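You operate a simulated robot arm through the tools that you are given. There is no shell and no other tool. Be economical: measure what you need, move in short steps, check, and stop when the job is done.

You run a simulated two-armed robot. Do the job below in one go: nothing can be reset, and whatever is moved stays where it is left.

TASK
Pick up the can from the top shelf of the low rack with one hand, pass it to the other hand and put it on the top shelf of the blue rack. Set down upright: can.

Only the result counts: the job must be done as asked and must still hold three seconds after the hand-in. Knocking over, shifting, dropping, spilling or breaking anything else fails it.

THE ROBOT
Two 7-joint arms with two-finger parallel grippers on one trunk, on a base that drives. Base frame: it is fixed to the floor where the robot stands at the start and does not move with it; the origin is under the middle of the robot, x ahead of it, y to its left, z up. Units: m, degrees, N and s.
The left shoulder is at the start at [0.05, 0.158, 0.983], the right one opposite. With the tool pointing down near the work surface each hand reaches from about 0.1 to 0.62 m from the robot's upright axis, wherever it stands, measured 20 degrees to its own side. Places, roughly: top shelf of the blue rack [0.6, 0.8, 1.4]. Payload 3.91 kg a hand.
The TCP of each hand is the grasp point between the finger pads, 0.03 m short of the fingertips. In the tool frame z runs along the fingers and y along their closing line. Largest opening 0.11 m; finger width 0.02, thickness 0.01; the body of the gripper, 0.048 by 0.112 m, starts 0.055 m behind the TCP.
Orientation is that of the tool frame in the base frame, as a unit quaternion [w, x, y, z]. With the fingers straight down and closing along the base's y, the tool's x points along the base's -x, its y along +y and its z along -z.

THE INTERFACE
- The arms move only by the tool jog_arm. It takes "left_targets", "right_targets" or both (then of equal length, played together; a hand with none holds still); each is a list of rows, each a list of 3 entries, a list of its own where there are three numbers: the shift along the base's x, y, z in units of 400 mm (1.0 is 400 mm), then the turn, a rotation vector about the base's x, y, z in units of 120 degrees (1.0 is 120 degrees), then the closure, from 0 (fully open) to 1 (shut). In form: [[[x, y, z], [rx, ry, rz], claw], ...]. A call has 1 to 12 rows; each row is the pose to reach, as a shift and turn from the pose commanded when the call began. A call with a number of a shift or a turn outside -1 to 1 is refused whole. Rows are played at 5 a second. More than 0.05 m and 8.6 degrees between two rows, or a gripper value outside its range, and nothing of the call is played. A pose out of reach is approached as far as the arm can. The call stops where the force on the tool passes 40 N (or 10 N more than at its start, if that is more) or the arm is blocked; 0.2 s more then pass. The fingers move at their own pace (about 0.153 m/s each) and stop on an object; they squeeze with about 44 N. The grip force told is the motor's: it shows also when the fingers shut on nothing. Time passes only in rows, and 0.2 s behind the last, so rows that repeat a pose let the fingers close. It gives the time, the measured TCP pose, the force on the tool (base axes), the opening and the grip force at its end, in the units of the frame above (readings bear some noise), with the torque about the TCP (base axes, N m) and any sound that the robot's microphone picked up, and new pictures: "pictures" is both (left out), scene, wrist or none (wrist: the cameras of the hands that moved).
- Cameras (640 x 400 px; columns grow to the right, rows downward): "scene" is now at [0.1124, 0.0573, 1.1685]; the picture's right is [0.62, -0.79, 0.00], its down [-0.07, -0.05, -1.00] and it looks along [0.78, 0.62, -0.08] (base axes); focal length 220 px, centre (320, 200). "left" rides on the left gripper at [0.072, -0.017, -0.103] in its tool frame; the picture's right is [0.23, 0.97, 0.00], its down [-0.76, 0.18, -0.62] and it looks along [-0.61, 0.14, 0.78] (tool axes); focal length 222 px, centre (320, 200). "right" rides on the right gripper at [0.072, 0.017, -0.103] in its tool frame; the picture's right is [-0.23, 0.97, 0.00], its down [-0.76, -0.18, -0.62] and it looks along [-0.61, -0.14, 0.78] (tool axes); focal length 222 px, centre (320, 200). There is no depth. A picture from a camera that has moved, and an enlarged one, comes with that camera's place and axes in the base frame and with its lens.
- slide_trunk(by): slides the trunk up (or, below 0, down) by that many m; the arms and the scene camera ride with it, the base frame stays. It gives what a move gives, with no picture.
- roll_base(legs): drives the robot by 1 to 6 legs, each [ahead, turn to the left] in m and degrees, along the robot's own axes; the way and the turn of a leg run together, so that a leg with both is an arc; at most 1.5 m and 180 degrees a leg. The arms and the cameras ride along, it lands a little off, and it stops where it bumps. It gives what a move gives, and a new picture of the scene camera.
- pan_tilt(pan, tilt): turns the head with the scene camera to pan (to the left, within 80 degrees either way) and tilt (down, from -29 to 69), counted from straight ahead of the robot. It gives what a move gives, and a new picture of the scene camera.
- enlarge(camera, box): a new picture of the part [left, top, right, bottom] of that camera's present view, enlarged. It takes no simulated time.
- sign_off(): hands the job in; it is judged then, once.

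Go step by step. Nothing tells you exact positions but the pictures and the camera data: compare them with the known pose of the tool, close in by small moves and look again before you grip or let go. The budget is 120 turns and 260 pictures, counting those below and the enlarged ones. Unless the task says otherwise, let go and move clear before handing in, and close with one line.

The tools are called as name(argument=value, ...) on one line, values as JSON. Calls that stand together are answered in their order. jog_arm: Moves the arms, as the interface text tells. Its arguments: {"type":"object","properties":{"left_targets":{"type":"array"},"right_targets":{"type":"array"},"pictures":{"type":"string","enum":["both","scene","wrist","none"]}},"required":[]} The other tools are called the same way: slide_trunk (by) slides the trunk up or down; roll_base (legs) drives the base; pan_tilt (pan, tilt) turns the head that bears the scene camera; enlarge (camera, box) takes an enlarged picture of a part of a camera's view; sign_off () hands the job in.

At the start:

```text
clock: 0.0
left_position: [0.2936, 0.3345, 1.0003]
left_tool_rot: [0.0, 0.0, 1.0, 0.0]
left_force: [0.4, -0.5, 0.7]
left_wrist_torque: [0.01, -0.04, 0.01]
left_gripper_width: 0.1101
left_grip_force: 0.0
right_position: [0.3357, 0.0621, 1.0007]
right_tool_rot: [0.0, 0.0, 1.0, 0.0]
right_force: [-0.5, -0.5, -0.5]
right_wrist_torque: [-0.02, 0.02, -0.03]
right_gripper_width: 0.1098
right_grip_force: 0.1
trunk travel left (down, up): [-0.225, 0.257]
robot x, y, heading: [0.0002, -0.0004, 0.0]
head pan, tilt: [38.2, 4.7]
```

scene: 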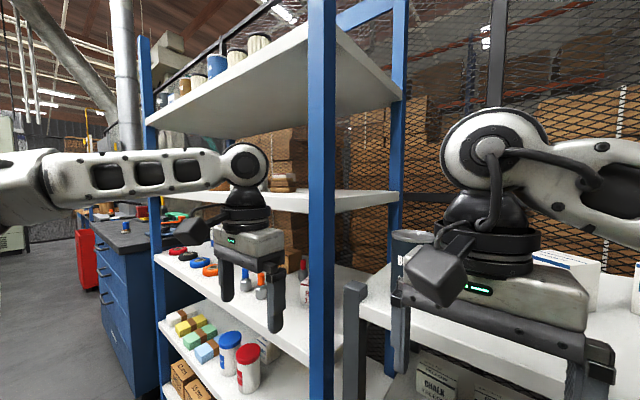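
right: 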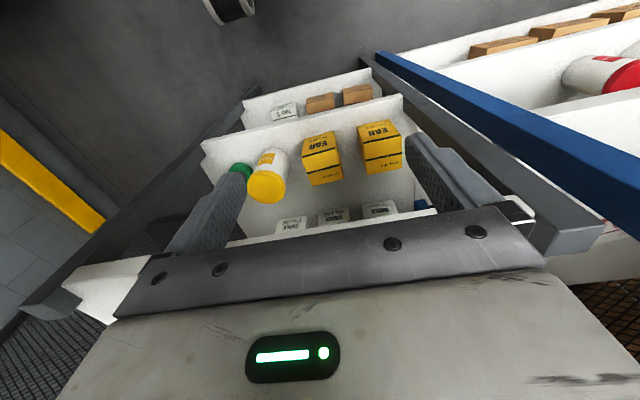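
left: 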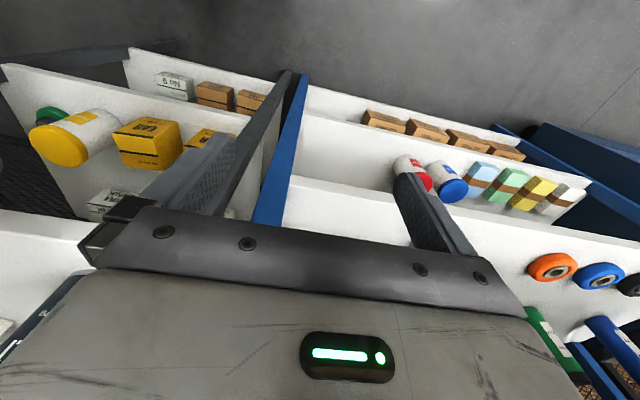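

I see the blue rack ahead-left and a grey low rack ahead; its top shelf is partly hidden by the right hand. I'll turn the head to look straight at the low rack.

pan_tilt(pan=0, tilt=20)

```text
clock: 1.1
left_position: [0.294, 0.335, 1.0014]
left_tool_rot: [0.001, 0.0, 1.0, 0.001]
left_force: [-0.5, 0.3, -0.4]
left_wrist_torque: [-0.01, 0.06, -0.01]
left_gripper_width: 0.11
left_grip_force: 0.0
right_position: [0.3361, 0.063, 1.0003]
right_tool_rot: [0.001, 0.0, 1.0, 0.0]
right_force: [0.5, 0.4, 0.1]
right_wrist_torque: [0.03, 0.02, -0.01]
right_gripper_width: 0.11
right_grip_force: 0.0
trunk travel left (down, up): [-0.225, 0.257]
robot x, y, heading: [-0.0004, -0.0002, 0.1]
head pan, tilt: [0.0, 20.0]
camera scene: at [0.1334, 0.0006, 1.1437], right [0.0, -1.0, 0.0], down [-0.34, 0.0, -0.94], along [0.94, 0.0, -0.34], focal length 220 px, centre (320, 200)
```

scene: 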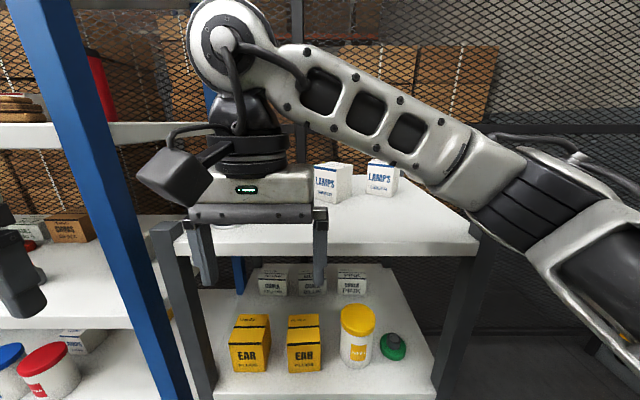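

The can must be hidden behind the right gripper. I'll raise the right hand and move it aside.

jog_arm(right_targets=[[[-0.05, 0, 0.1], [0, 0, 0], 0], [[-0.1, -0.06, 0.15], [0, 0, 0], 0], [[-0.15, -0.15, 0.18], [0, 0, 0], 0], [[-0.18, -0.25, 0.18], [0, 0, 0], 0], [[-0.18, -0.36, 0.18], [0, 0, 0], 0], [[-0.18, -0.47, 0.18], [0, 0, 0], 0], [[-0.18, -0.58, 0.18], [0, 0, 0], 0], [[-0.18, -0.65, 0.18], [0, 0, 0], 0]], pictures="scene")

```text
clock: 2.9
left_position: [0.293, 0.3346, 1.0004]
left_tool_rot: [0.0, 0.0, 1.0, 0.0]
left_force: [-0.2, 1.0, 0.1]
left_wrist_torque: [0.01, -0.01, 0.02]
left_gripper_width: 0.1101
left_grip_force: 0.1
right_position: [0.2639, -0.1989, 1.0715]
right_tool_rot: [0.0, -0.001, 1.0, 0.0]
right_force: [-0.3, 0.1, 0.5]
right_wrist_torque: [-0.04, -0.01, 0.0]
right_gripper_width: 0.1099
right_grip_force: 0.1
trunk travel left (down, up): [-0.225, 0.257]
robot x, y, heading: [0.0014, -0.0025, 0.1]
head pan, tilt: [0.0, 20.0]
camera scene: at [0.1333, 0.0003, 1.1437], right [0.0, -1.0, 0.0], down [-0.34, 0.0, -0.94], along [0.94, 0.0, -0.34], focal length 220 px, centre (320, 200)
```

scene: 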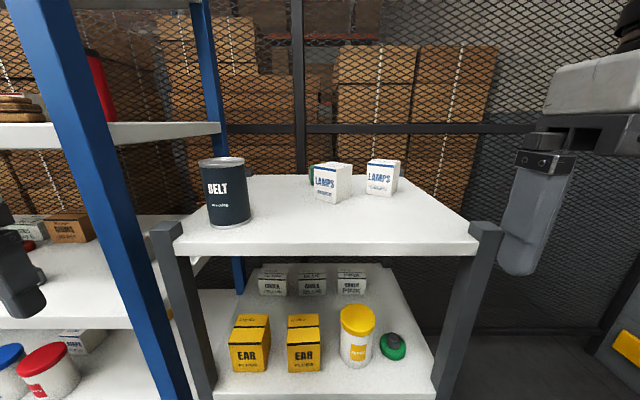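

The can is the dark "BELT" tin at the left front of the low rack's top shelf. I'll enlarge it now, then raise the trunk and look again for parallax.

enlarge(camera="scene", box=[140, 140, 300, 260])

slide_trunk(by=0.25)

pan_tilt(pan=20, tilt=35)

```text
3.33 times, centred on (220, 200) of scene
camera zoom: at [0.1333, 0.0003, 1.1437], right [0.0, -1.0, 0.0], down [-0.34, 0.0, -0.94], along [0.94, 0.0, -0.34], focal length 732 px, centre (653, 200)
```

zoom: 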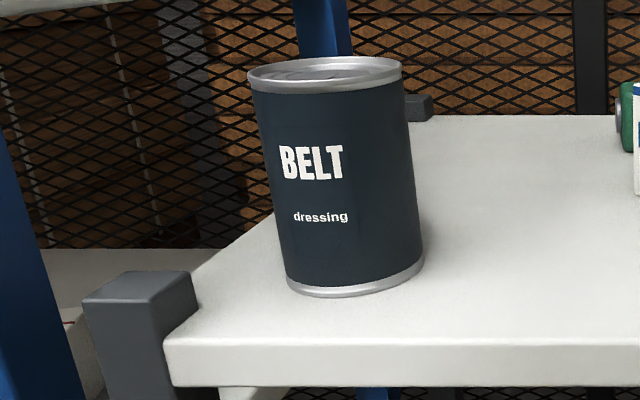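

```text
clock: 5.4
left_position: [0.2938, 0.335, 1.2494]
left_tool_rot: [0.0, 0.0, 1.0, 0.0]
left_force: [-0.3, -0.4, 0.2]
left_wrist_torque: [-0.02, -0.02, 0.0]
left_gripper_width: 0.1101
left_grip_force: 0.0
right_position: [0.2642, -0.1975, 1.3225]
right_tool_rot: [-0.001, 0.001, 1.0, -0.001]
right_force: [0.2, -0.2, -0.2]
right_wrist_torque: [0.0, -0.02, 0.01]
right_gripper_width: 0.11
right_grip_force: 0.0
trunk travel left (down, up): [-0.475, 0.007]
robot x, y, heading: [-0.002, 0.0022, 0.2]
head pan, tilt: [0.0, 20.0]
```

```text
clock: 6.3
left_position: [0.2931, 0.3357, 1.2498]
left_tool_rot: [0.0, 0.0, 1.0, 0.0]
left_force: [-0.2, 0.1, -0.2]
left_wrist_torque: [-0.01, 0.01, 0.0]
left_gripper_width: 0.1098
left_grip_force: 0.0
right_position: [0.2651, -0.1985, 1.3218]
right_tool_rot: [0.0, 0.0, 1.0, 0.0]
right_force: [0.6, 1.2, -0.8]
right_wrist_torque: [-0.02, -0.04, -0.03]
right_gripper_width: 0.11
right_grip_force: 0.0
trunk travel left (down, up): [-0.475, 0.007]
robot x, y, heading: [0.0015, 0.0019, 0.2]
head pan, tilt: [20.0, 35.0]
camera scene: at [0.1231, 0.0305, 1.3699], right [0.34, -0.94, 0.0], down [-0.54, -0.2, -0.82], along [0.77, 0.28, -0.57], focal length 220 px, centre (320, 200)
```

scene: 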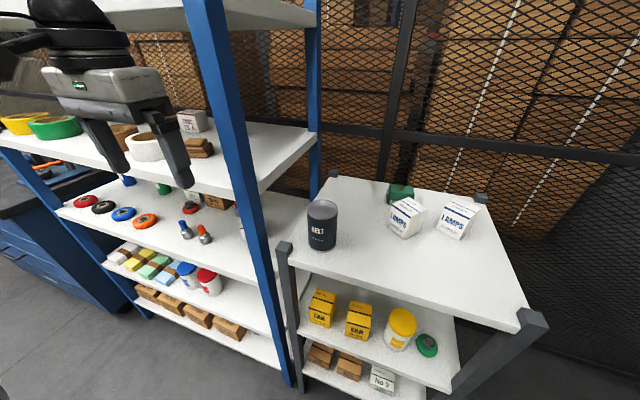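

enlarge(camera="scene", box=[250, 170, 410, 270])

pan_tilt(pan=55, tilt=-5)

```text
4.00 times, centred on (330, 220) of scene
camera zoom: at [0.1231, 0.0305, 1.3699], right [0.34, -0.94, 0.0], down [-0.54, -0.2, -0.82], along [0.77, 0.28, -0.57], focal length 878 px, centre (280, 120)
```

zoom: 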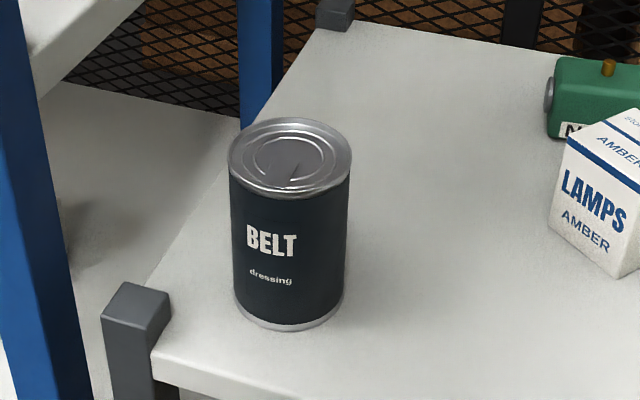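

```text
clock: 7.3
left_position: [0.2937, 0.3346, 1.2498]
left_tool_rot: [0.0, 0.0, 1.0, -0.001]
left_force: [0.0, 0.6, 0.4]
left_wrist_torque: [0.02, -0.03, -0.02]
left_gripper_width: 0.11
left_grip_force: 0.1
right_position: [0.2638, -0.197, 1.322]
right_tool_rot: [0.0, 0.0, 1.0, 0.0]
right_force: [-0.1, -0.2, 0.0]
right_wrist_torque: [-0.05, 0.01, -0.03]
right_gripper_width: 0.11
right_grip_force: 0.1
trunk travel left (down, up): [-0.475, 0.007]
robot x, y, heading: [0.001, 0.0022, 0.2]
head pan, tilt: [55.0, -5.0]
camera scene: at [0.0906, 0.0722, 1.4337], right [0.82, -0.57, 0.0], down [0.05, 0.07, -1.0], along [0.57, 0.82, 0.09], focal length 220 px, centre (320, 200)
```

scene: 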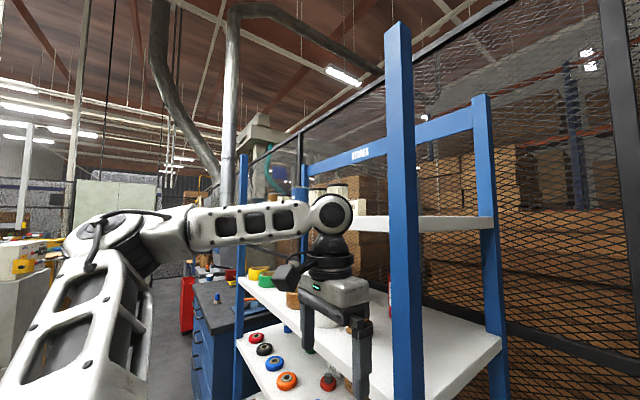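

The two views put the can's top at about (0.48, 0.156, 1.08), with a diameter of about 0.067, a height of about 0.10, and the shelf at z≈0.98. Next I'll check the blue rack's top shelf for free space.

pan_tilt(pan=50, tilt=-29)

```text
clock: 8.2
left_position: [0.2929, 0.3351, 1.2492]
left_tool_rot: [0.0, 0.0, 1.0, 0.0]
left_force: [0.2, 0.1, -0.3]
left_wrist_torque: [0.01, 0.0, -0.02]
left_gripper_width: 0.1101
left_grip_force: 0.2
right_position: [0.2641, -0.1988, 1.3231]
right_tool_rot: [0.0, -0.001, 1.0, 0.0]
right_force: [-0.1, -0.4, 0.7]
right_wrist_torque: [-0.01, -0.02, -0.04]
right_gripper_width: 0.11
right_grip_force: 0.1
trunk travel left (down, up): [-0.475, 0.007]
robot x, y, heading: [0.0002, -0.001, 0.1]
head pan, tilt: [50.0, -28.6]
camera scene: at [0.0834, 0.0519, 1.466], right [0.77, -0.64, 0.0], down [0.31, 0.37, -0.88], along [0.56, 0.67, 0.48], focal length 220 px, centre (320, 200)
```

scene: 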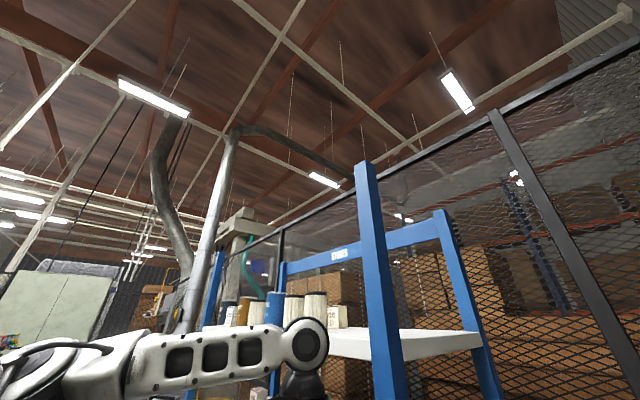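

Jars stand along the shelf's left part, and the right part looks free. I'll raise the left hand in front of the rack to look down on the shelf with its wrist camera.

jog_arm(left_targets=[[[-0.04, 0.02, 0.1], [0, 0, 0], 0], [[-0.08, 0.04, 0.2], [0, 0, 0], 0], [[-0.1, 0.06, 0.3], [0, 0, 0], 0], [[-0.1, 0.08, 0.4], [0, 0, 0], 0], [[-0.1, 0.1, 0.5], [0, 0, 0], 0], [[-0.1, 0.12, 0.6], [0, 0, 0], 0], [[-0.1, 0.14, 0.7], [0, 0, 0], 0]], pictures="both")

```text
clock: 9.8
left_position: [0.266, 0.3838, 1.4305]
left_tool_rot: [0.0, 0.001, 1.0, 0.0]
left_force: [0.2, -0.5, -0.6]
left_wrist_torque: [0.03, 0.04, -0.01]
left_gripper_width: 0.1098
left_grip_force: 0.1
left hand out of reach, approached as far as the arm can: row 5, 6, 7
right_position: [0.2648, -0.1973, 1.3228]
right_tool_rot: [0.0, -0.001, 1.0, 0.0]
right_force: [0.3, -1.0, 0.2]
right_wrist_torque: [-0.02, 0.0, 0.0]
right_gripper_width: 0.1099
right_grip_force: 0.1
trunk travel left (down, up): [-0.475, 0.007]
robot x, y, heading: [0.0022, 0.0025, 0.0]
head pan, tilt: [50.0, -28.6]
camera scene: at [0.0834, 0.0518, 1.4661], right [0.77, -0.64, 0.0], down [0.31, 0.37, -0.88], along [0.56, 0.67, 0.48], focal length 220 px, centre (320, 200)
camera left: at [0.1934, 0.3655, 1.5318], right [-0.23, 0.97, 0.0], down [0.76, 0.18, 0.62], along [0.61, 0.14, -0.78], focal length 222 px, centre (320, 200)
```

scene: 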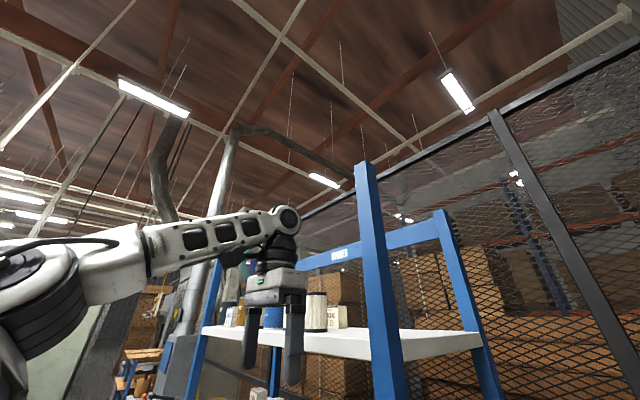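
left: 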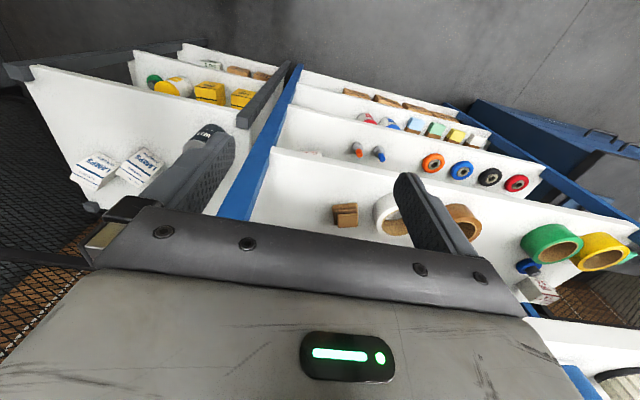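

The shelf top is at z≈1.44. To set the can down from the front I want the left tool horizontal with its camera on top, so I'll test turning the left hand that way, half-way first.

jog_arm(left_targets=[[[-0.02, 0, -0.03], [-0.048, 0, 0.048], 0], [[-0.04, 0, -0.06], [-0.096, 0, 0.096], 0], [[-0.06, 0, -0.09], [-0.145, 0, 0.145], 0], [[-0.08, 0, -0.12], [-0.193, 0, 0.193], 0], [[-0.1, 0, -0.15], [-0.241, 0, 0.241], 0], [[-0.1, 0, -0.15], [-0.289, 0, 0.289], 0], [[-0.1, 0, -0.15], [-0.337, 0, 0.337], 0], [[-0.1, 0, -0.15], [-0.386, 0, 0.386], 0], [[-0.1, 0, -0.15], [-0.434, 0, 0.434], 0], [[-0.1, 0, -0.15], [-0.482, 0, 0.482], 0], [[-0.1, 0, -0.15], [-0.53, 0, 0.53], 0]], pictures="wrist")

```text
clock: 12.2
left_position: [0.2258, 0.3843, 1.3707]
left_tool_rot: [0.0, -0.5, 0.706, -0.501]
left_force: [-0.4, 0.0, 0.7]
left_wrist_torque: [-0.02, 0.01, 0.0]
left_gripper_width: 0.11
left_grip_force: 0.0
right_position: [0.2633, -0.198, 1.3227]
right_tool_rot: [0.0, 0.0, 1.0, 0.0]
right_force: [0.2, 0.9, -0.4]
right_wrist_torque: [0.01, 0.03, -0.02]
right_gripper_width: 0.1101
right_grip_force: 0.1
trunk travel left (down, up): [-0.475, 0.007]
robot x, y, heading: [0.0022, 0.0005, -0.1]
head pan, tilt: [50.0, -28.6]
camera left: at [0.149, 0.4046, 1.469], right [-0.8, -0.16, -0.57], down [-0.06, 0.98, -0.2], along [0.59, -0.12, -0.79], focal length 222 px, centre (320, 200)
```

left: 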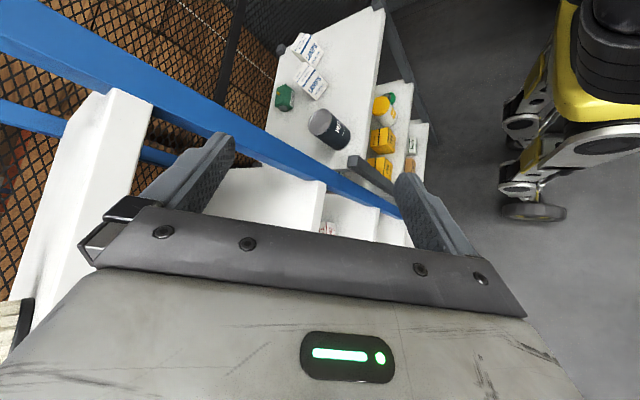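

That half of the turn was reached without trouble, so I'll do the second half.

jog_arm(left_targets=[[[-0.02, 0, 0], [-0.048, 0, 0.048], 0], [[-0.04, 0, 0], [-0.096, 0, 0.096], 0], [[-0.06, 0, 0], [-0.145, 0, 0.145], 0], [[-0.06, 0, 0], [-0.193, 0, 0.193], 0], [[-0.06, 0, 0.02], [-0.241, 0, 0.241], 0], [[-0.06, 0, 0.05], [-0.289, 0, 0.289], 0], [[-0.06, 0, 0.1], [-0.337, 0, 0.337], 0], [[-0.06, 0, 0.15], [-0.386, 0, 0.386], 0], [[-0.06, 0, 0.2], [-0.434, 0, 0.434], 0], [[-0.06, 0, 0.25], [-0.482, 0, 0.482], 0], [[-0.06, 0, 0.3], [-0.53, 0, 0.53], 0]], pictures="both")

```text
clock: 14.6
left_position: [0.209, 0.4235, 1.4914]
left_tool_rot: [0.002, 0.707, -0.008, 0.707]
left_force: [0.3, 0.3, -0.5]
left_wrist_torque: [0.02, -0.03, -0.05]
left_gripper_width: 0.1102
left_grip_force: 0.1
left hand out of reach, approached as far as the arm can: row 11
right_position: [0.2649, -0.197, 1.3218]
right_tool_rot: [0.0, -0.001, 1.0, -0.001]
right_force: [0.5, -0.8, 0.3]
right_wrist_torque: [-0.02, 0.0, 0.02]
right_gripper_width: 0.11
right_grip_force: 0.2
trunk travel left (down, up): [-0.475, 0.007]
robot x, y, heading: [0.0003, 0.0005, -0.2]
head pan, tilt: [50.0, -28.6]
camera scene: at [0.0838, 0.0528, 1.466], right [0.77, -0.64, 0.0], down [0.31, 0.37, -0.88], along [0.56, 0.67, 0.48], focal length 220 px, centre (320, 200)
camera left: at [0.1053, 0.4415, 1.5628], right [-0.02, -0.98, 0.22], down [-0.63, -0.16, -0.76], along [0.78, -0.15, -0.61], focal length 222 px, centre (320, 200)
```

scene: 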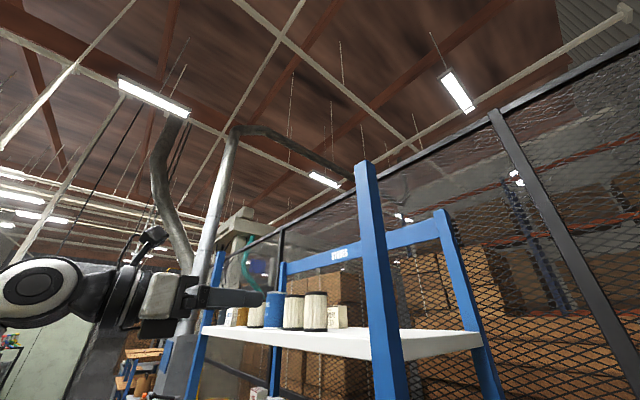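
left: 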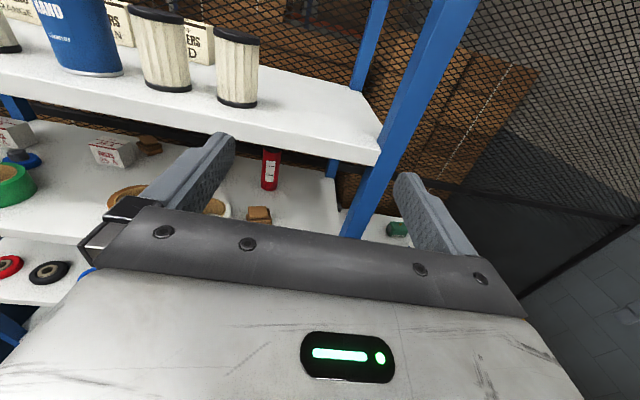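

The view is clear: the shelf front edge is at x≈0.40, the right post ends at y≈0.31 and the nearest jar's edge is at y≈0.51. So the drop spot is about (0.47, 0.41). I'll test that the left hand can reach it, staying above the shelf.

jog_arm(left_targets=[[[0.06, 0, 0], [0, 0, 0], 0], [[0.16, 0, 0], [0, 0, 0], 0], [[0.26, 0.02, 0.01], [0, 0, 0], 0], [[0.36, 0.04, 0.02], [0, 0, 0], 0], [[0.46, 0.06, 0.02], [0, 0, 0], 0]], pictures="both")

```text
clock: 15.8
left_position: [0.3948, 0.4491, 1.4993]
left_tool_rot: [0.001, 0.708, -0.002, 0.706]
left_force: [-0.8, 0.7, -0.9]
left_wrist_torque: [-0.01, 0.02, 0.01]
left_gripper_width: 0.1098
left_grip_force: 0.1
right_position: [0.2653, -0.1978, 1.3208]
right_tool_rot: [-0.001, 0.0, 1.0, 0.0]
right_force: [0.4, -0.1, -0.1]
right_wrist_torque: [0.01, 0.02, 0.01]
right_gripper_width: 0.1099
right_grip_force: 0.0
trunk travel left (down, up): [-0.475, 0.007]
robot x, y, heading: [-0.0023, -0.0011, -0.1]
head pan, tilt: [50.0, -28.6]
camera scene: at [0.0847, 0.0522, 1.4659], right [0.77, -0.64, 0.0], down [0.31, 0.37, -0.88], along [0.56, 0.67, 0.48], focal length 220 px, centre (320, 200)
camera left: at [0.2899, 0.4645, 1.571], right [0.0, -0.97, 0.23], down [-0.62, -0.18, -0.76], along [0.78, -0.14, -0.61], focal length 222 px, centre (320, 200)
```

scene: 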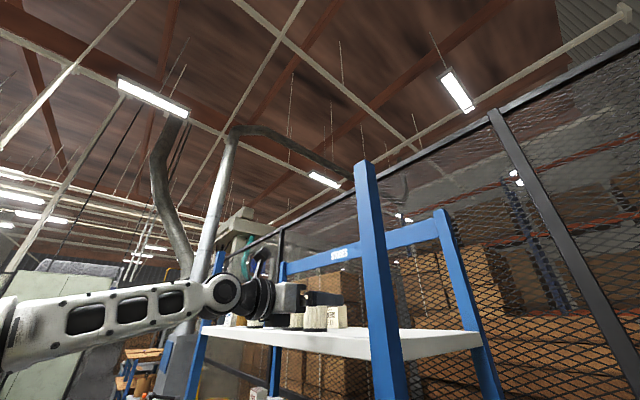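
left: 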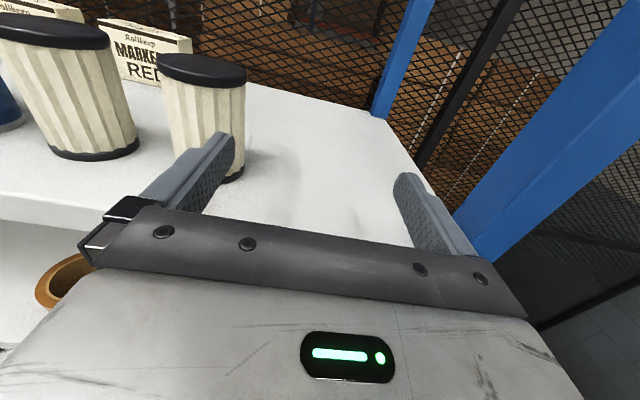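

The pose is reachable, and the free centre is y≈0.42. Now I'll retract the left hand straight back and yaw the right hand by 90° so its camera will be out of the way at the handover.

jog_arm(left_targets=[[[-0.05, 0, 0], [0, 0, 0], 0], [[-0.1, 0, 0], [0, 0, 0], 0], [[-0.15, 0, 0], [0, 0, 0], 0], [[-0.2, 0, 0], [0, 0, 0], 0], [[-0.25, 0, 0], [0, 0, 0], 0], [[-0.3, 0, 0], [0, 0, 0], 0], [[-0.35, 0, 0], [0, 0, 0], 0], [[-0.4, 0, 0], [0, 0, 0], 0], [[-0.4, 0, 0], [0, 0, 0], 0], [[-0.4, 0, 0], [0, 0, 0], 0], [[-0.4, 0, 0], [0, 0, 0], 0]], right_targets=[[[0, 0.02, 0], [0, 0, 0.068], 0], [[0, 0.04, 0], [0, 0, 0.136], 0], [[0, 0.06, 0], [0, 0, 0.205], 0], [[0, 0.08, 0], [0, 0, 0.273], 0], [[0, 0.1, 0], [0, 0, 0.341], 0], [[0, 0.12, 0], [0, 0, 0.409], 0], [[0, 0.14, 0], [0, 0, 0.477], 0], [[0, 0.16, 0], [0, 0, 0.545], 0], [[0.02, 0.18, 0], [0, 0, 0.614], 0], [[0.04, 0.2, 0], [0, 0, 0.682], 0], [[0.06, 0.22, 0], [0, 0, 0.75], 0]], pictures="wrist")

pan_tilt(pan=15, tilt=25)

```text
clock: 18.2
left_position: [0.2307, 0.4476, 1.4994]
left_tool_rot: [-0.001, 0.707, -0.001, 0.707]
left_force: [0.8, 0.3, 0.9]
left_wrist_torque: [0.04, 0.01, -0.04]
left_gripper_width: 0.1101
left_grip_force: 0.1
right_position: [0.2659, -0.0947, 1.3101]
right_tool_rot: [0.001, -0.707, 0.707, 0.0]
right_force: [0.1, -0.1, 0.6]
right_wrist_torque: [-0.03, 0.01, 0.01]
right_gripper_width: 0.1101
right_grip_force: 0.1
right hand out of reach, approached as far as the arm can: row 11
trunk travel left (down, up): [-0.475, 0.007]
robot x, y, heading: [0.0029, 0.0015, -0.0]
head pan, tilt: [50.0, -28.6]
camera right: at [0.2492, -0.1682, 1.4135], right [-0.97, 0.23, 0.0], down [0.18, 0.76, 0.62], along [0.14, 0.61, -0.78], focal length 222 px, centre (320, 200)
camera left: at [0.127, 0.4639, 1.5703], right [0.0, -0.97, 0.23], down [-0.62, -0.18, -0.76], along [0.78, -0.14, -0.61], focal length 222 px, centre (320, 200)
```

right: 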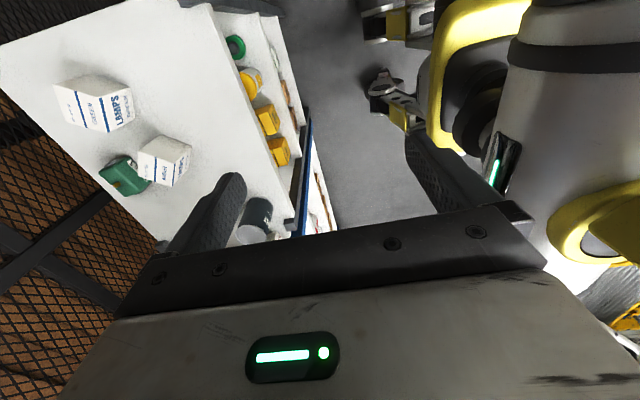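
left: 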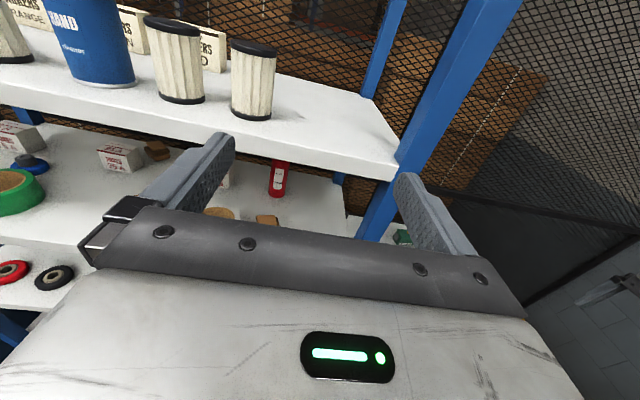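

```text
clock: 19.4
left_position: [0.2303, 0.4463, 1.4991]
left_tool_rot: [0.0, 0.707, -0.002, 0.707]
left_force: [-0.5, 0.4, -0.3]
left_wrist_torque: [-0.01, 0.01, -0.02]
left_gripper_width: 0.1098
left_grip_force: 0.1
right_position: [0.2658, -0.097, 1.3106]
right_tool_rot: [0.001, -0.706, 0.709, 0.001]
right_force: [0.6, -0.5, -0.4]
right_wrist_torque: [-0.01, 0.01, 0.0]
right_gripper_width: 0.11
right_grip_force: 0.1
trunk travel left (down, up): [-0.475, 0.007]
robot x, y, heading: [-0.0023, 0.0006, -0.0]
head pan, tilt: [15.0, 25.0]
camera scene: at [0.1293, 0.0244, 1.3857], right [0.26, -0.97, 0.0], down [-0.41, -0.11, -0.91], along [0.88, 0.24, -0.42], focal length 220 px, centre (320, 200)
```

scene: 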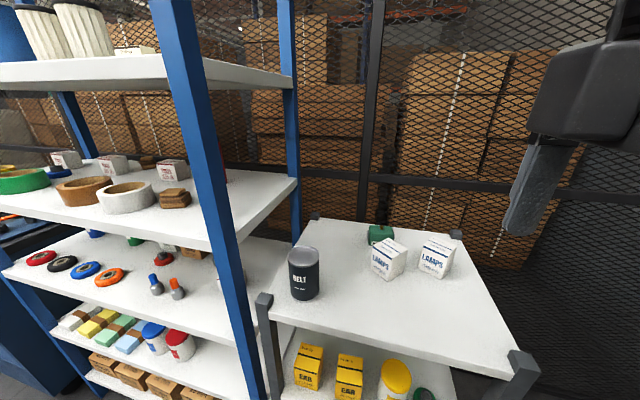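

Next I'll move the right hand down and forward to a point above the can, with its fingertips staying clear of the can top.

jog_arm(right_targets=[[[0, 0.03, -0.1], [0, 0, 0], 0], [[0.02, 0.08, -0.2], [0, 0, 0], 0], [[0.06, 0.15, -0.28], [0, 0, 0], 0], [[0.13, 0.23, -0.33], [0, 0, 0], 0], [[0.21, 0.31, -0.35], [0, 0, 0], 0], [[0.29, 0.39, -0.35], [0, 0, 0], 0], [[0.37, 0.47, -0.35], [0, 0, 0], 0], [[0.45, 0.55, -0.35], [0, 0, 0], 0], [[0.535, 0.632, -0.35], [0, 0, 0], 0]], pictures="both")

```text
clock: 21.4
left_position: [0.231, 0.4465, 1.4994]
left_tool_rot: [0.0, 0.707, -0.002, 0.707]
left_force: [0.1, 0.1, -0.7]
left_wrist_torque: [0.01, 0.0, -0.01]
left_gripper_width: 0.1098
left_grip_force: 0.0
right_position: [0.3335, 0.0197, 1.1845]
right_tool_rot: [0.0, -0.706, 0.708, 0.001]
right_force: [0.1, 0.0, -0.6]
right_wrist_torque: [-0.01, 0.0, 0.0]
right_gripper_width: 0.1102
right_grip_force: 0.1
right hand out of reach, approached as far as the arm can: row 5, 6, 7, 8, 9
trunk travel left (down, up): [-0.475, 0.007]
robot x, y, heading: [-0.0028, -0.0018, -0.0]
head pan, tilt: [15.0, 25.0]
camera scene: at [0.1293, 0.0243, 1.3856], right [0.26, -0.97, 0.0], down [-0.41, -0.11, -0.91], along [0.88, 0.23, -0.42], focal length 220 px, centre (320, 200)
camera right: at [0.3167, -0.0524, 1.2879], right [-0.97, 0.23, 0.0], down [0.18, 0.76, 0.62], along [0.14, 0.61, -0.78], focal length 222 px, centre (320, 200)
```

scene: 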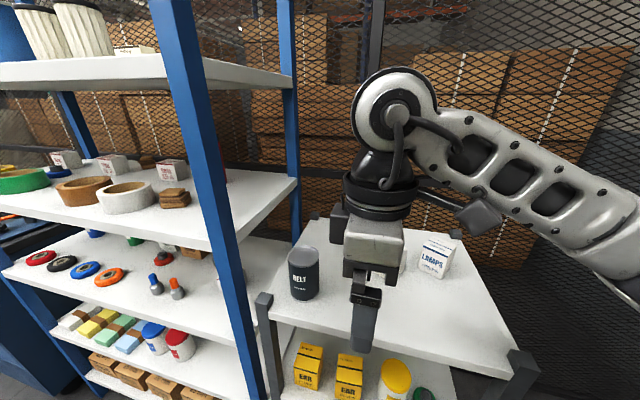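
right: 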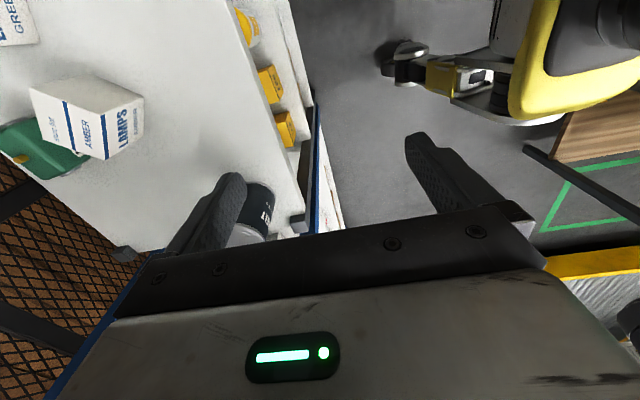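

The right arm is short of reach here, so I'll turn the base left about 28° to bring the can in front of the right shoulder.

roll_base(legs=[[0, 28]])

```text
clock: 23.2
left_position: [-0.0076, 0.5029, 1.4995]
left_tool_rot: [-0.172, 0.686, 0.17, 0.686]
left_force: [-0.5, -0.2, 0.0]
left_wrist_torque: [0.05, 0.0, 0.05]
left_gripper_width: 0.1101
left_grip_force: 0.0
right_position: [0.2857, 0.1756, 1.1849]
right_tool_rot: [0.0, 0.857, -0.515, 0.0]
right_force: [0.5, 0.3, -0.4]
right_wrist_torque: [0.0, 0.01, 0.0]
right_gripper_width: 0.1101
right_grip_force: 0.1
trunk travel left (down, up): [-0.475, 0.007]
robot x, y, heading: [-0.0016, -0.0029, 27.9]
head pan, tilt: [15.0, 25.0]
camera scene: at [0.1025, 0.0825, 1.3856], right [0.68, -0.73, 0.0], down [-0.31, -0.29, -0.91], along [0.66, 0.62, -0.42], focal length 220 px, centre (320, 200)
```

scene: 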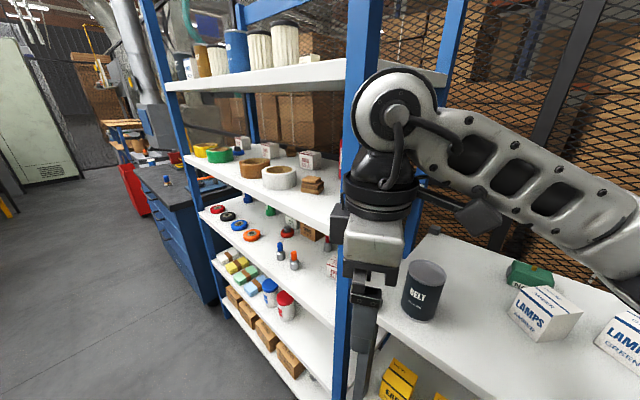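

The can is now well placed for the right arm. I'll move to above it.

jog_arm(right_targets=[[[0.08, -0.04, 0], [0, 0, 0], 0], [[0.18, -0.05, 0], [0, 0, 0], 0], [[0.28, -0.05, 0], [0, 0, 0], 0], [[0.38, -0.05, 0], [0, 0, 0], 0], [[0.485, -0.05, -0.03], [0, 0, 0], 0], [[0.485, -0.05, -0.06], [0, 0, 0], 0]], pictures="both")

```text
clock: 24.6
left_position: [-0.0081, 0.5037, 1.4993]
left_tool_rot: [-0.172, 0.686, 0.171, 0.686]
left_force: [-0.2, 0.3, -0.4]
left_wrist_torque: [0.0, 0.0, -0.02]
left_gripper_width: 0.1099
left_grip_force: 0.0
right_position: [0.3028, 0.1275, 1.1763]
right_tool_rot: [-0.001, 0.857, -0.515, 0.001]
right_force: [0.4, -0.3, 0.2]
right_wrist_torque: [0.01, 0.01, -0.04]
right_gripper_width: 0.1096
right_grip_force: 0.1
right hand out of reach, approached as far as the arm can: row 1, 2, 3, 4, 5, 6
trunk travel left (down, up): [-0.475, 0.007]
robot x, y, heading: [-0.0009, 0.001, 28.1]
head pan, tilt: [15.0, 25.0]
camera scene: at [0.1027, 0.0824, 1.3856], right [0.68, -0.73, 0.0], down [-0.31, -0.29, -0.91], along [0.66, 0.62, -0.42], focal length 220 px, centre (320, 200)
camera right: at [0.3219, 0.0557, 1.2784], right [-0.97, -0.25, 0.0], down [-0.2, 0.76, 0.62], along [-0.16, 0.6, -0.78], focal length 222 px, centre (320, 200)
```

scene: 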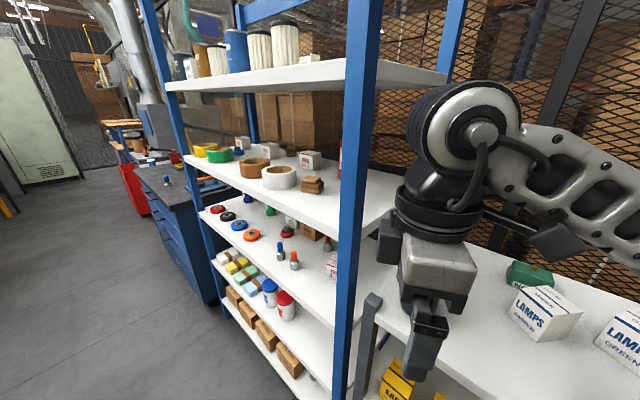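
right: 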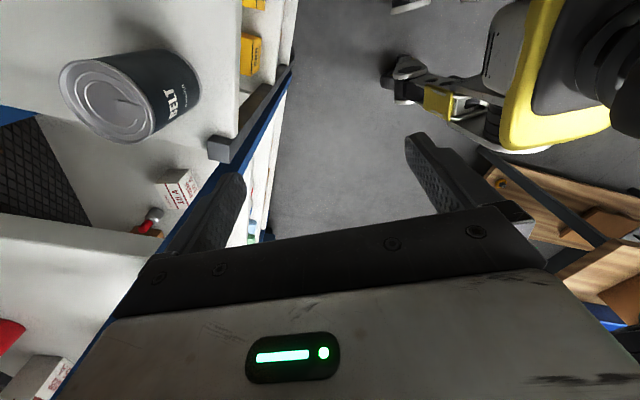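

It still stops short, which I think is the wrist yaw limit. I'll turn the yaw partly back and move forward again.

jog_arm(right_targets=[[[0, 0, 0], [0, 0, -0.07], 0], [[0, 0, 0], [0, 0, -0.14], 0], [[0, 0, 0], [0, 0, -0.21], 0], [[0, 0, 0], [0, 0, -0.28], 0], [[0, 0, 0], [0, 0, -0.35], 0], [[0.1, 0.01, 0], [0, 0, -0.42], 0], [[0.2, 0.03, 0], [0, 0, -0.49], 0], [[0.3, 0.05, 0], [0, 0, -0.5], 0], [[0.4, 0.06, 0], [0, 0, -0.5], 0], [[0.44, 0.07, 0], [0, 0, -0.5], 0]], pictures="both")

```text
clock: 26.8
left_position: [-0.0073, 0.5034, 1.5002]
left_tool_rot: [-0.172, 0.686, 0.171, 0.686]
left_force: [-0.6, -0.1, -0.4]
left_wrist_torque: [0.02, 0.01, -0.01]
left_gripper_width: 0.1102
left_grip_force: 0.1
right_position: [0.482, 0.1561, 1.1838]
right_tool_rot: [0.0, -0.485, 0.875, -0.001]
right_force: [-0.2, -0.1, -1.1]
right_wrist_torque: [-0.01, 0.0, 0.0]
right_gripper_width: 0.1106
right_grip_force: 0.1
trunk travel left (down, up): [-0.475, 0.007]
robot x, y, heading: [-0.0013, 0.004, 28.0]
head pan, tilt: [15.0, 25.0]
camera scene: at [0.1027, 0.0825, 1.3856], right [0.68, -0.73, 0.0], down [-0.31, -0.29, -0.91], along [0.66, 0.62, -0.42], focal length 220 px, centre (320, 200)
camera right: at [0.4291, 0.1034, 1.2879], right [-0.71, 0.71, 0.0], down [0.55, 0.55, 0.62], along [0.44, 0.44, -0.78], focal length 222 px, centre (320, 200)
```

scene: 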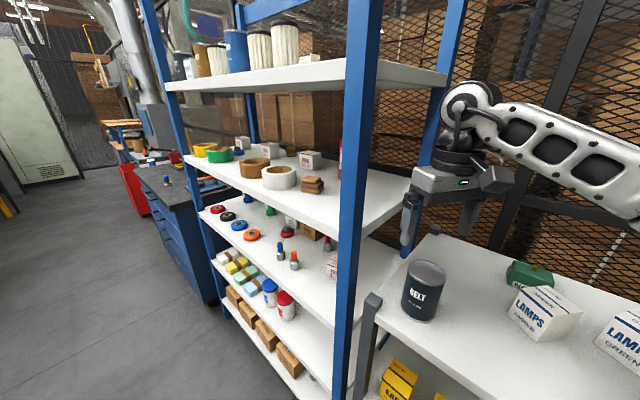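
right: 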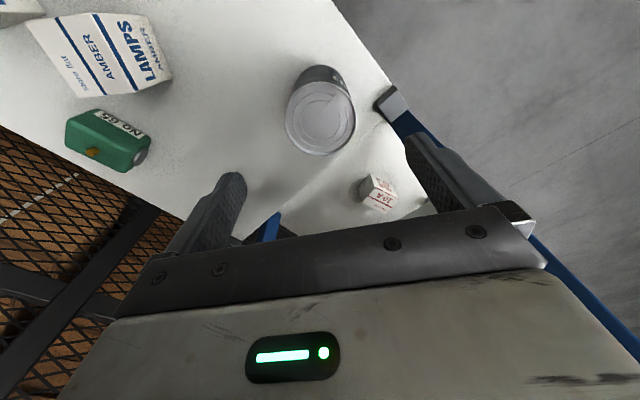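

The hand is above the can, and the wrist view confirms the can at about (0.479, 0.154). I'll go down to the grip height.

jog_arm(right_targets=[[[-0.004, -0.003, -0.1], [0, 0, 0], 0], [[-0.006, -0.003, -0.2], [0, 0, 0], 0], [[-0.006, -0.003, -0.27], [0, 0, 0], 0], [[-0.006, -0.003, -0.305], [0, 0, 0], 0], [[-0.006, -0.003, -0.305], [0, 0, 0], 0]], pictures="both")

```text
clock: 28.0
left_position: [-0.0066, 0.5034, 1.4991]
left_tool_rot: [-0.173, 0.686, 0.171, 0.685]
left_force: [-0.8, 0.1, -0.8]
left_wrist_torque: [0.0, 0.01, -0.02]
left_gripper_width: 0.1098
left_grip_force: 0.1
right_position: [0.4797, 0.1533, 1.0605]
right_tool_rot: [0.0, -0.485, 0.874, -0.001]
right_force: [-0.3, 0.3, -0.2]
right_wrist_torque: [-0.02, 0.0, -0.02]
right_gripper_width: 0.1101
right_grip_force: 0.0
trunk travel left (down, up): [-0.475, 0.007]
robot x, y, heading: [0.0016, 0.0015, 28.4]
head pan, tilt: [15.0, 25.0]
camera scene: at [0.1027, 0.0824, 1.3856], right [0.68, -0.73, 0.0], down [-0.31, -0.29, -0.91], along [0.66, 0.62, -0.42], focal length 220 px, centre (320, 200)
camera right: at [0.4266, 0.1024, 1.1633], right [-0.7, 0.71, 0.0], down [0.55, 0.55, 0.62], along [0.44, 0.44, -0.78], focal length 222 px, centre (320, 200)
```

scene: 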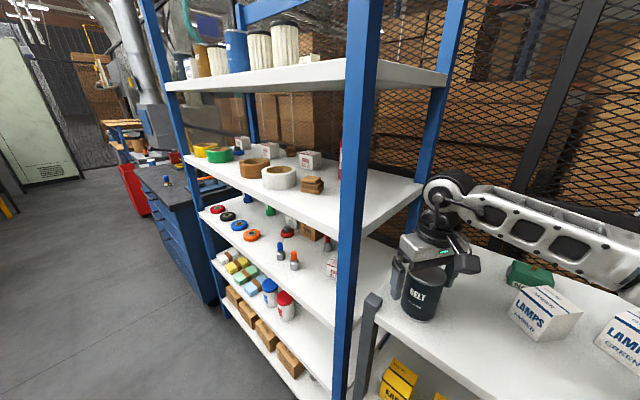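
right: 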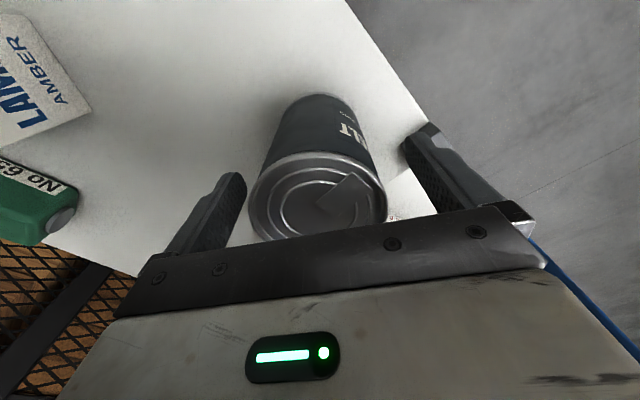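

The can sits between the fingers. I'll close on it.

jog_arm(right_targets=[[[0, 0, 0], [0, 0, 0], 0.3], [[0, 0, 0], [0, 0, 0], 0.6], [[0, 0, 0], [0, 0, 0], 1], [[0, 0, 0], [0, 0, 0], 1], [[0, 0, 0], [0, 0, 0], 1]], pictures="both")

```text
clock: 29.2
left_position: [-0.0084, 0.5021, 1.4981]
left_tool_rot: [-0.172, 0.686, 0.171, 0.686]
left_force: [-0.2, 0.3, -0.1]
left_wrist_torque: [0.0, -0.05, -0.01]
left_gripper_width: 0.1099
left_grip_force: 0.0
right_position: [0.479, 0.1547, 1.0602]
right_tool_rot: [-0.001, -0.485, 0.874, 0.0]
right_force: [1.7, 0.4, -0.9]
right_wrist_torque: [-0.01, -0.01, -0.02]
right_gripper_width: 0.0654
right_grip_force: 44.7
trunk travel left (down, up): [-0.475, 0.007]
robot x, y, heading: [-0.0007, -0.0006, 28.3]
head pan, tilt: [15.0, 25.0]
camera scene: at [0.1029, 0.0824, 1.3856], right [0.68, -0.73, 0.0], down [-0.31, -0.29, -0.91], along [0.66, 0.62, -0.42], focal length 220 px, centre (320, 200)
camera right: at [0.4267, 0.1024, 1.1635], right [-0.7, 0.71, 0.0], down [0.55, 0.55, 0.62], along [0.44, 0.44, -0.78], focal length 222 px, centre (320, 200)
```

scene: 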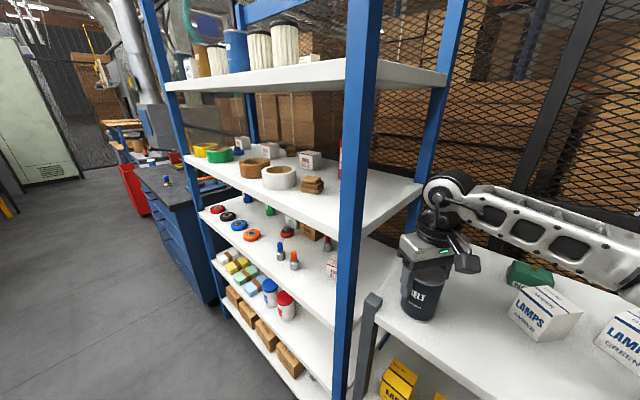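
right: 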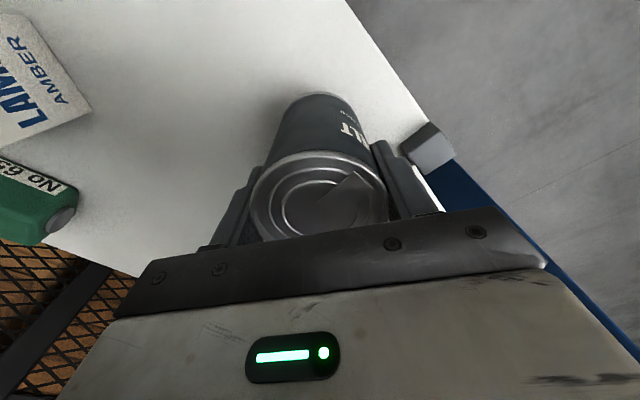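

The can is gripped (opening 0.065). I'll lift it straight up and bring it back in front of the robot for the handover.

jog_arm(right_targets=[[[0, 0, 0.05], [0, 0, 0], 1], [[0, 0, 0.13], [0, 0, 0], 1], [[0, 0, 0.22], [0, 0, 0], 1], [[0, 0, 0.3], [0, 0, 0], 1], [[-0.08, -0.01, 0.35], [0, 0, 0], 1], [[-0.17, -0.02, 0.39], [0, 0, 0], 1], [[-0.26, -0.03, 0.4], [0, 0, 0], 1], [[-0.35, -0.045, 0.4], [0, 0, 0], 1], [[-0.45, -0.06, 0.4], [0, 0, 0], 1]], pictures="both")

```text
clock: 31.2
left_position: [-0.0082, 0.5028, 1.5003]
left_tool_rot: [-0.172, 0.686, 0.171, 0.686]
left_force: [0.8, -0.2, -0.2]
left_wrist_torque: [0.0, 0.01, 0.0]
left_gripper_width: 0.1101
left_grip_force: 0.0
right_position: [0.2982, 0.1331, 1.2212]
right_tool_rot: [0.0, -0.484, 0.875, -0.001]
right_force: [-0.2, -0.3, -3.0]
right_wrist_torque: [0.03, -0.02, -0.02]
right_gripper_width: 0.0655
right_grip_force: 43.9
trunk travel left (down, up): [-0.475, 0.007]
robot x, y, heading: [-0.0022, 0.0015, 28.2]
head pan, tilt: [15.0, 25.0]
camera scene: at [0.1021, 0.0827, 1.3857], right [0.68, -0.73, 0.0], down [-0.31, -0.29, -0.91], along [0.66, 0.62, -0.42], focal length 220 px, centre (320, 200)
camera right: at [0.2459, 0.0794, 1.3255], right [-0.7, 0.71, 0.0], down [0.55, 0.55, 0.62], along [0.44, 0.44, -0.78], focal length 222 px, centre (320, 200)
```

scene: 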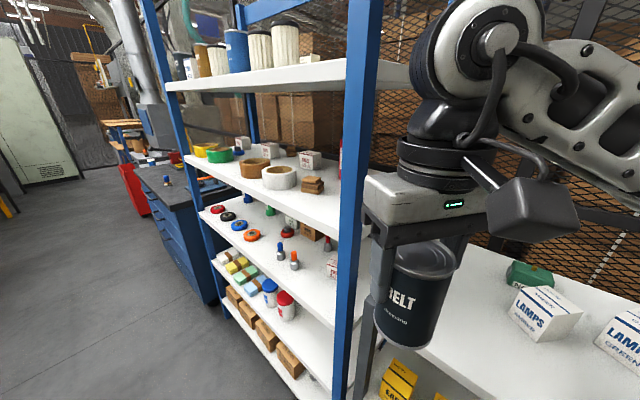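
right: 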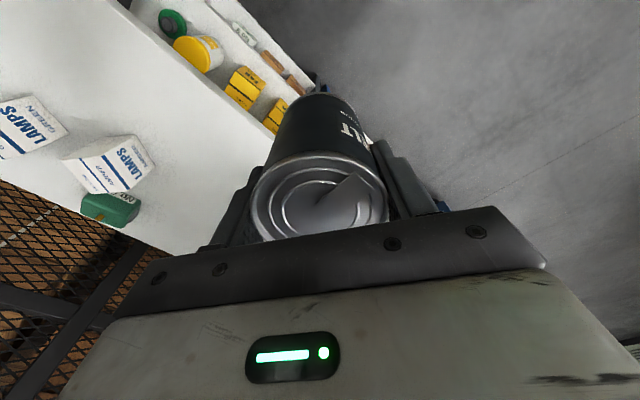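

The can is held firmly. I'll bring the left hand down to a pre-handover pose beside it, horizontal and turned to point across at the lower part of the can.

jog_arm(left_targets=[[[0.05, -0.048, -0.074], [0, 0, -0.068], 0], [[0.1, -0.096, -0.148], [0, 0, -0.136], 0], [[0.15, -0.144, -0.222], [0, 0, -0.205], 0], [[0.2, -0.193, -0.296], [0, 0, -0.273], 0], [[0.251, -0.241, -0.37], [0, 0, -0.341], 0], [[0.301, -0.289, -0.445], [0, 0, -0.409], 0], [[0.351, -0.337, -0.519], [0, 0, -0.477], 0], [[0.402, -0.385, -0.593], [0, 0, -0.545], 0], [[0.452, -0.434, -0.667], [0, 0, -0.614], 0], [[0.502, -0.482, -0.741], [0, 0, -0.682], 0], [[0.5525, -0.53, -0.815], [0, 0, -0.75], 0]], pictures="both")

```text
clock: 33.6
left_position: [0.1525, 0.2919, 1.1823]
left_tool_rot: [0.363, 0.606, -0.365, 0.606]
left_force: [-0.2, 0.3, -1.1]
left_wrist_torque: [-0.01, 0.01, 0.03]
left_gripper_width: 0.1101
left_grip_force: 0.1
left hand out of reach, approached as far as the arm can: row 10, 11
right_position: [0.3, 0.1317, 1.2219]
right_tool_rot: [0.0, -0.485, 0.875, -0.001]
right_force: [0.0, 0.3, -3.0]
right_wrist_torque: [0.0, -0.04, 0.0]
right_gripper_width: 0.0654
right_grip_force: 44.2
trunk travel left (down, up): [-0.475, 0.007]
robot x, y, heading: [-0.002, 0.0003, 28.1]
head pan, tilt: [15.0, 25.0]
camera scene: at [0.1026, 0.0824, 1.3857], right [0.68, -0.73, 0.0], down [-0.31, -0.29, -0.91], along [0.66, 0.62, -0.42], focal length 220 px, centre (320, 200)
camera left: at [0.1183, 0.3899, 1.2552], right [-0.86, -0.46, 0.22], down [-0.45, 0.47, -0.76], along [0.24, -0.75, -0.61], focal length 222 px, centre (320, 200)
```

scene: 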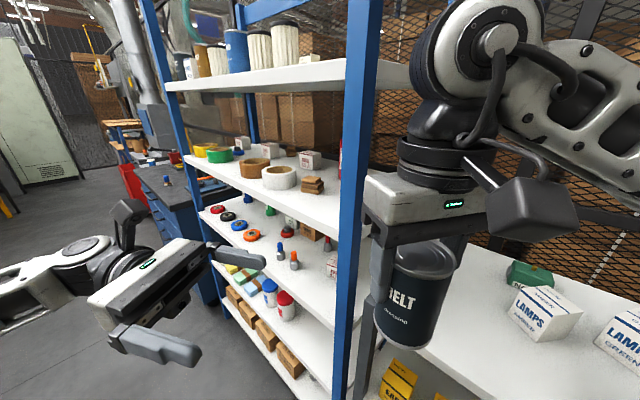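
left: 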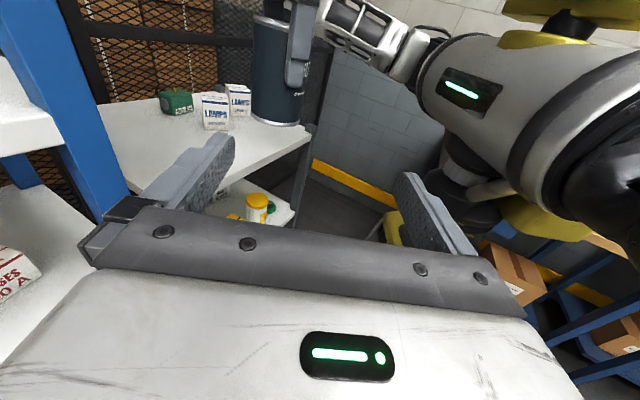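

The left arm is a bit cramped here beside the rack. I'll back the base up 0.25 m for free space before the handover.

roll_base(legs=[[-0.25, 0]])

```text
clock: 35.4
left_position: [-0.0664, 0.1749, 1.184]
left_tool_rot: [0.361, 0.608, -0.363, 0.607]
left_force: [0.4, -0.2, -0.8]
left_wrist_torque: [-0.02, 0.02, 0.0]
left_gripper_width: 0.1103
left_grip_force: 0.0
right_position: [0.0813, 0.0158, 1.2213]
right_tool_rot: [0.0, -0.485, 0.875, -0.001]
right_force: [0.9, 0.2, -3.4]
right_wrist_torque: [0.02, 0.0, 0.01]
right_gripper_width: 0.0653
right_grip_force: 43.8
trunk travel left (down, up): [-0.475, 0.007]
robot x, y, heading: [-0.2189, -0.1171, 28.3]
head pan, tilt: [15.0, 25.0]
camera scene: at [-0.1161, -0.0348, 1.3857], right [0.69, -0.73, 0.0], down [-0.31, -0.29, -0.91], along [0.66, 0.62, -0.42], focal length 220 px, centre (320, 200)
```

scene: 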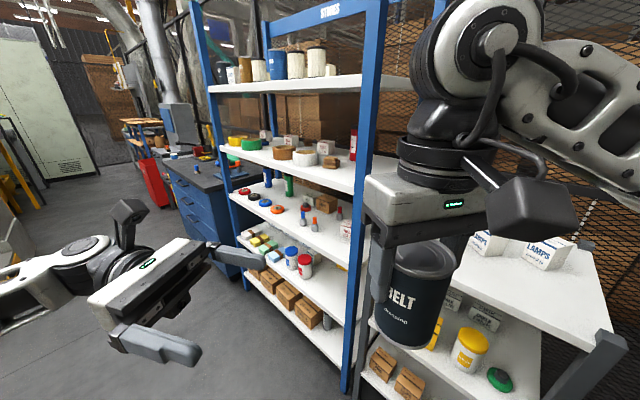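

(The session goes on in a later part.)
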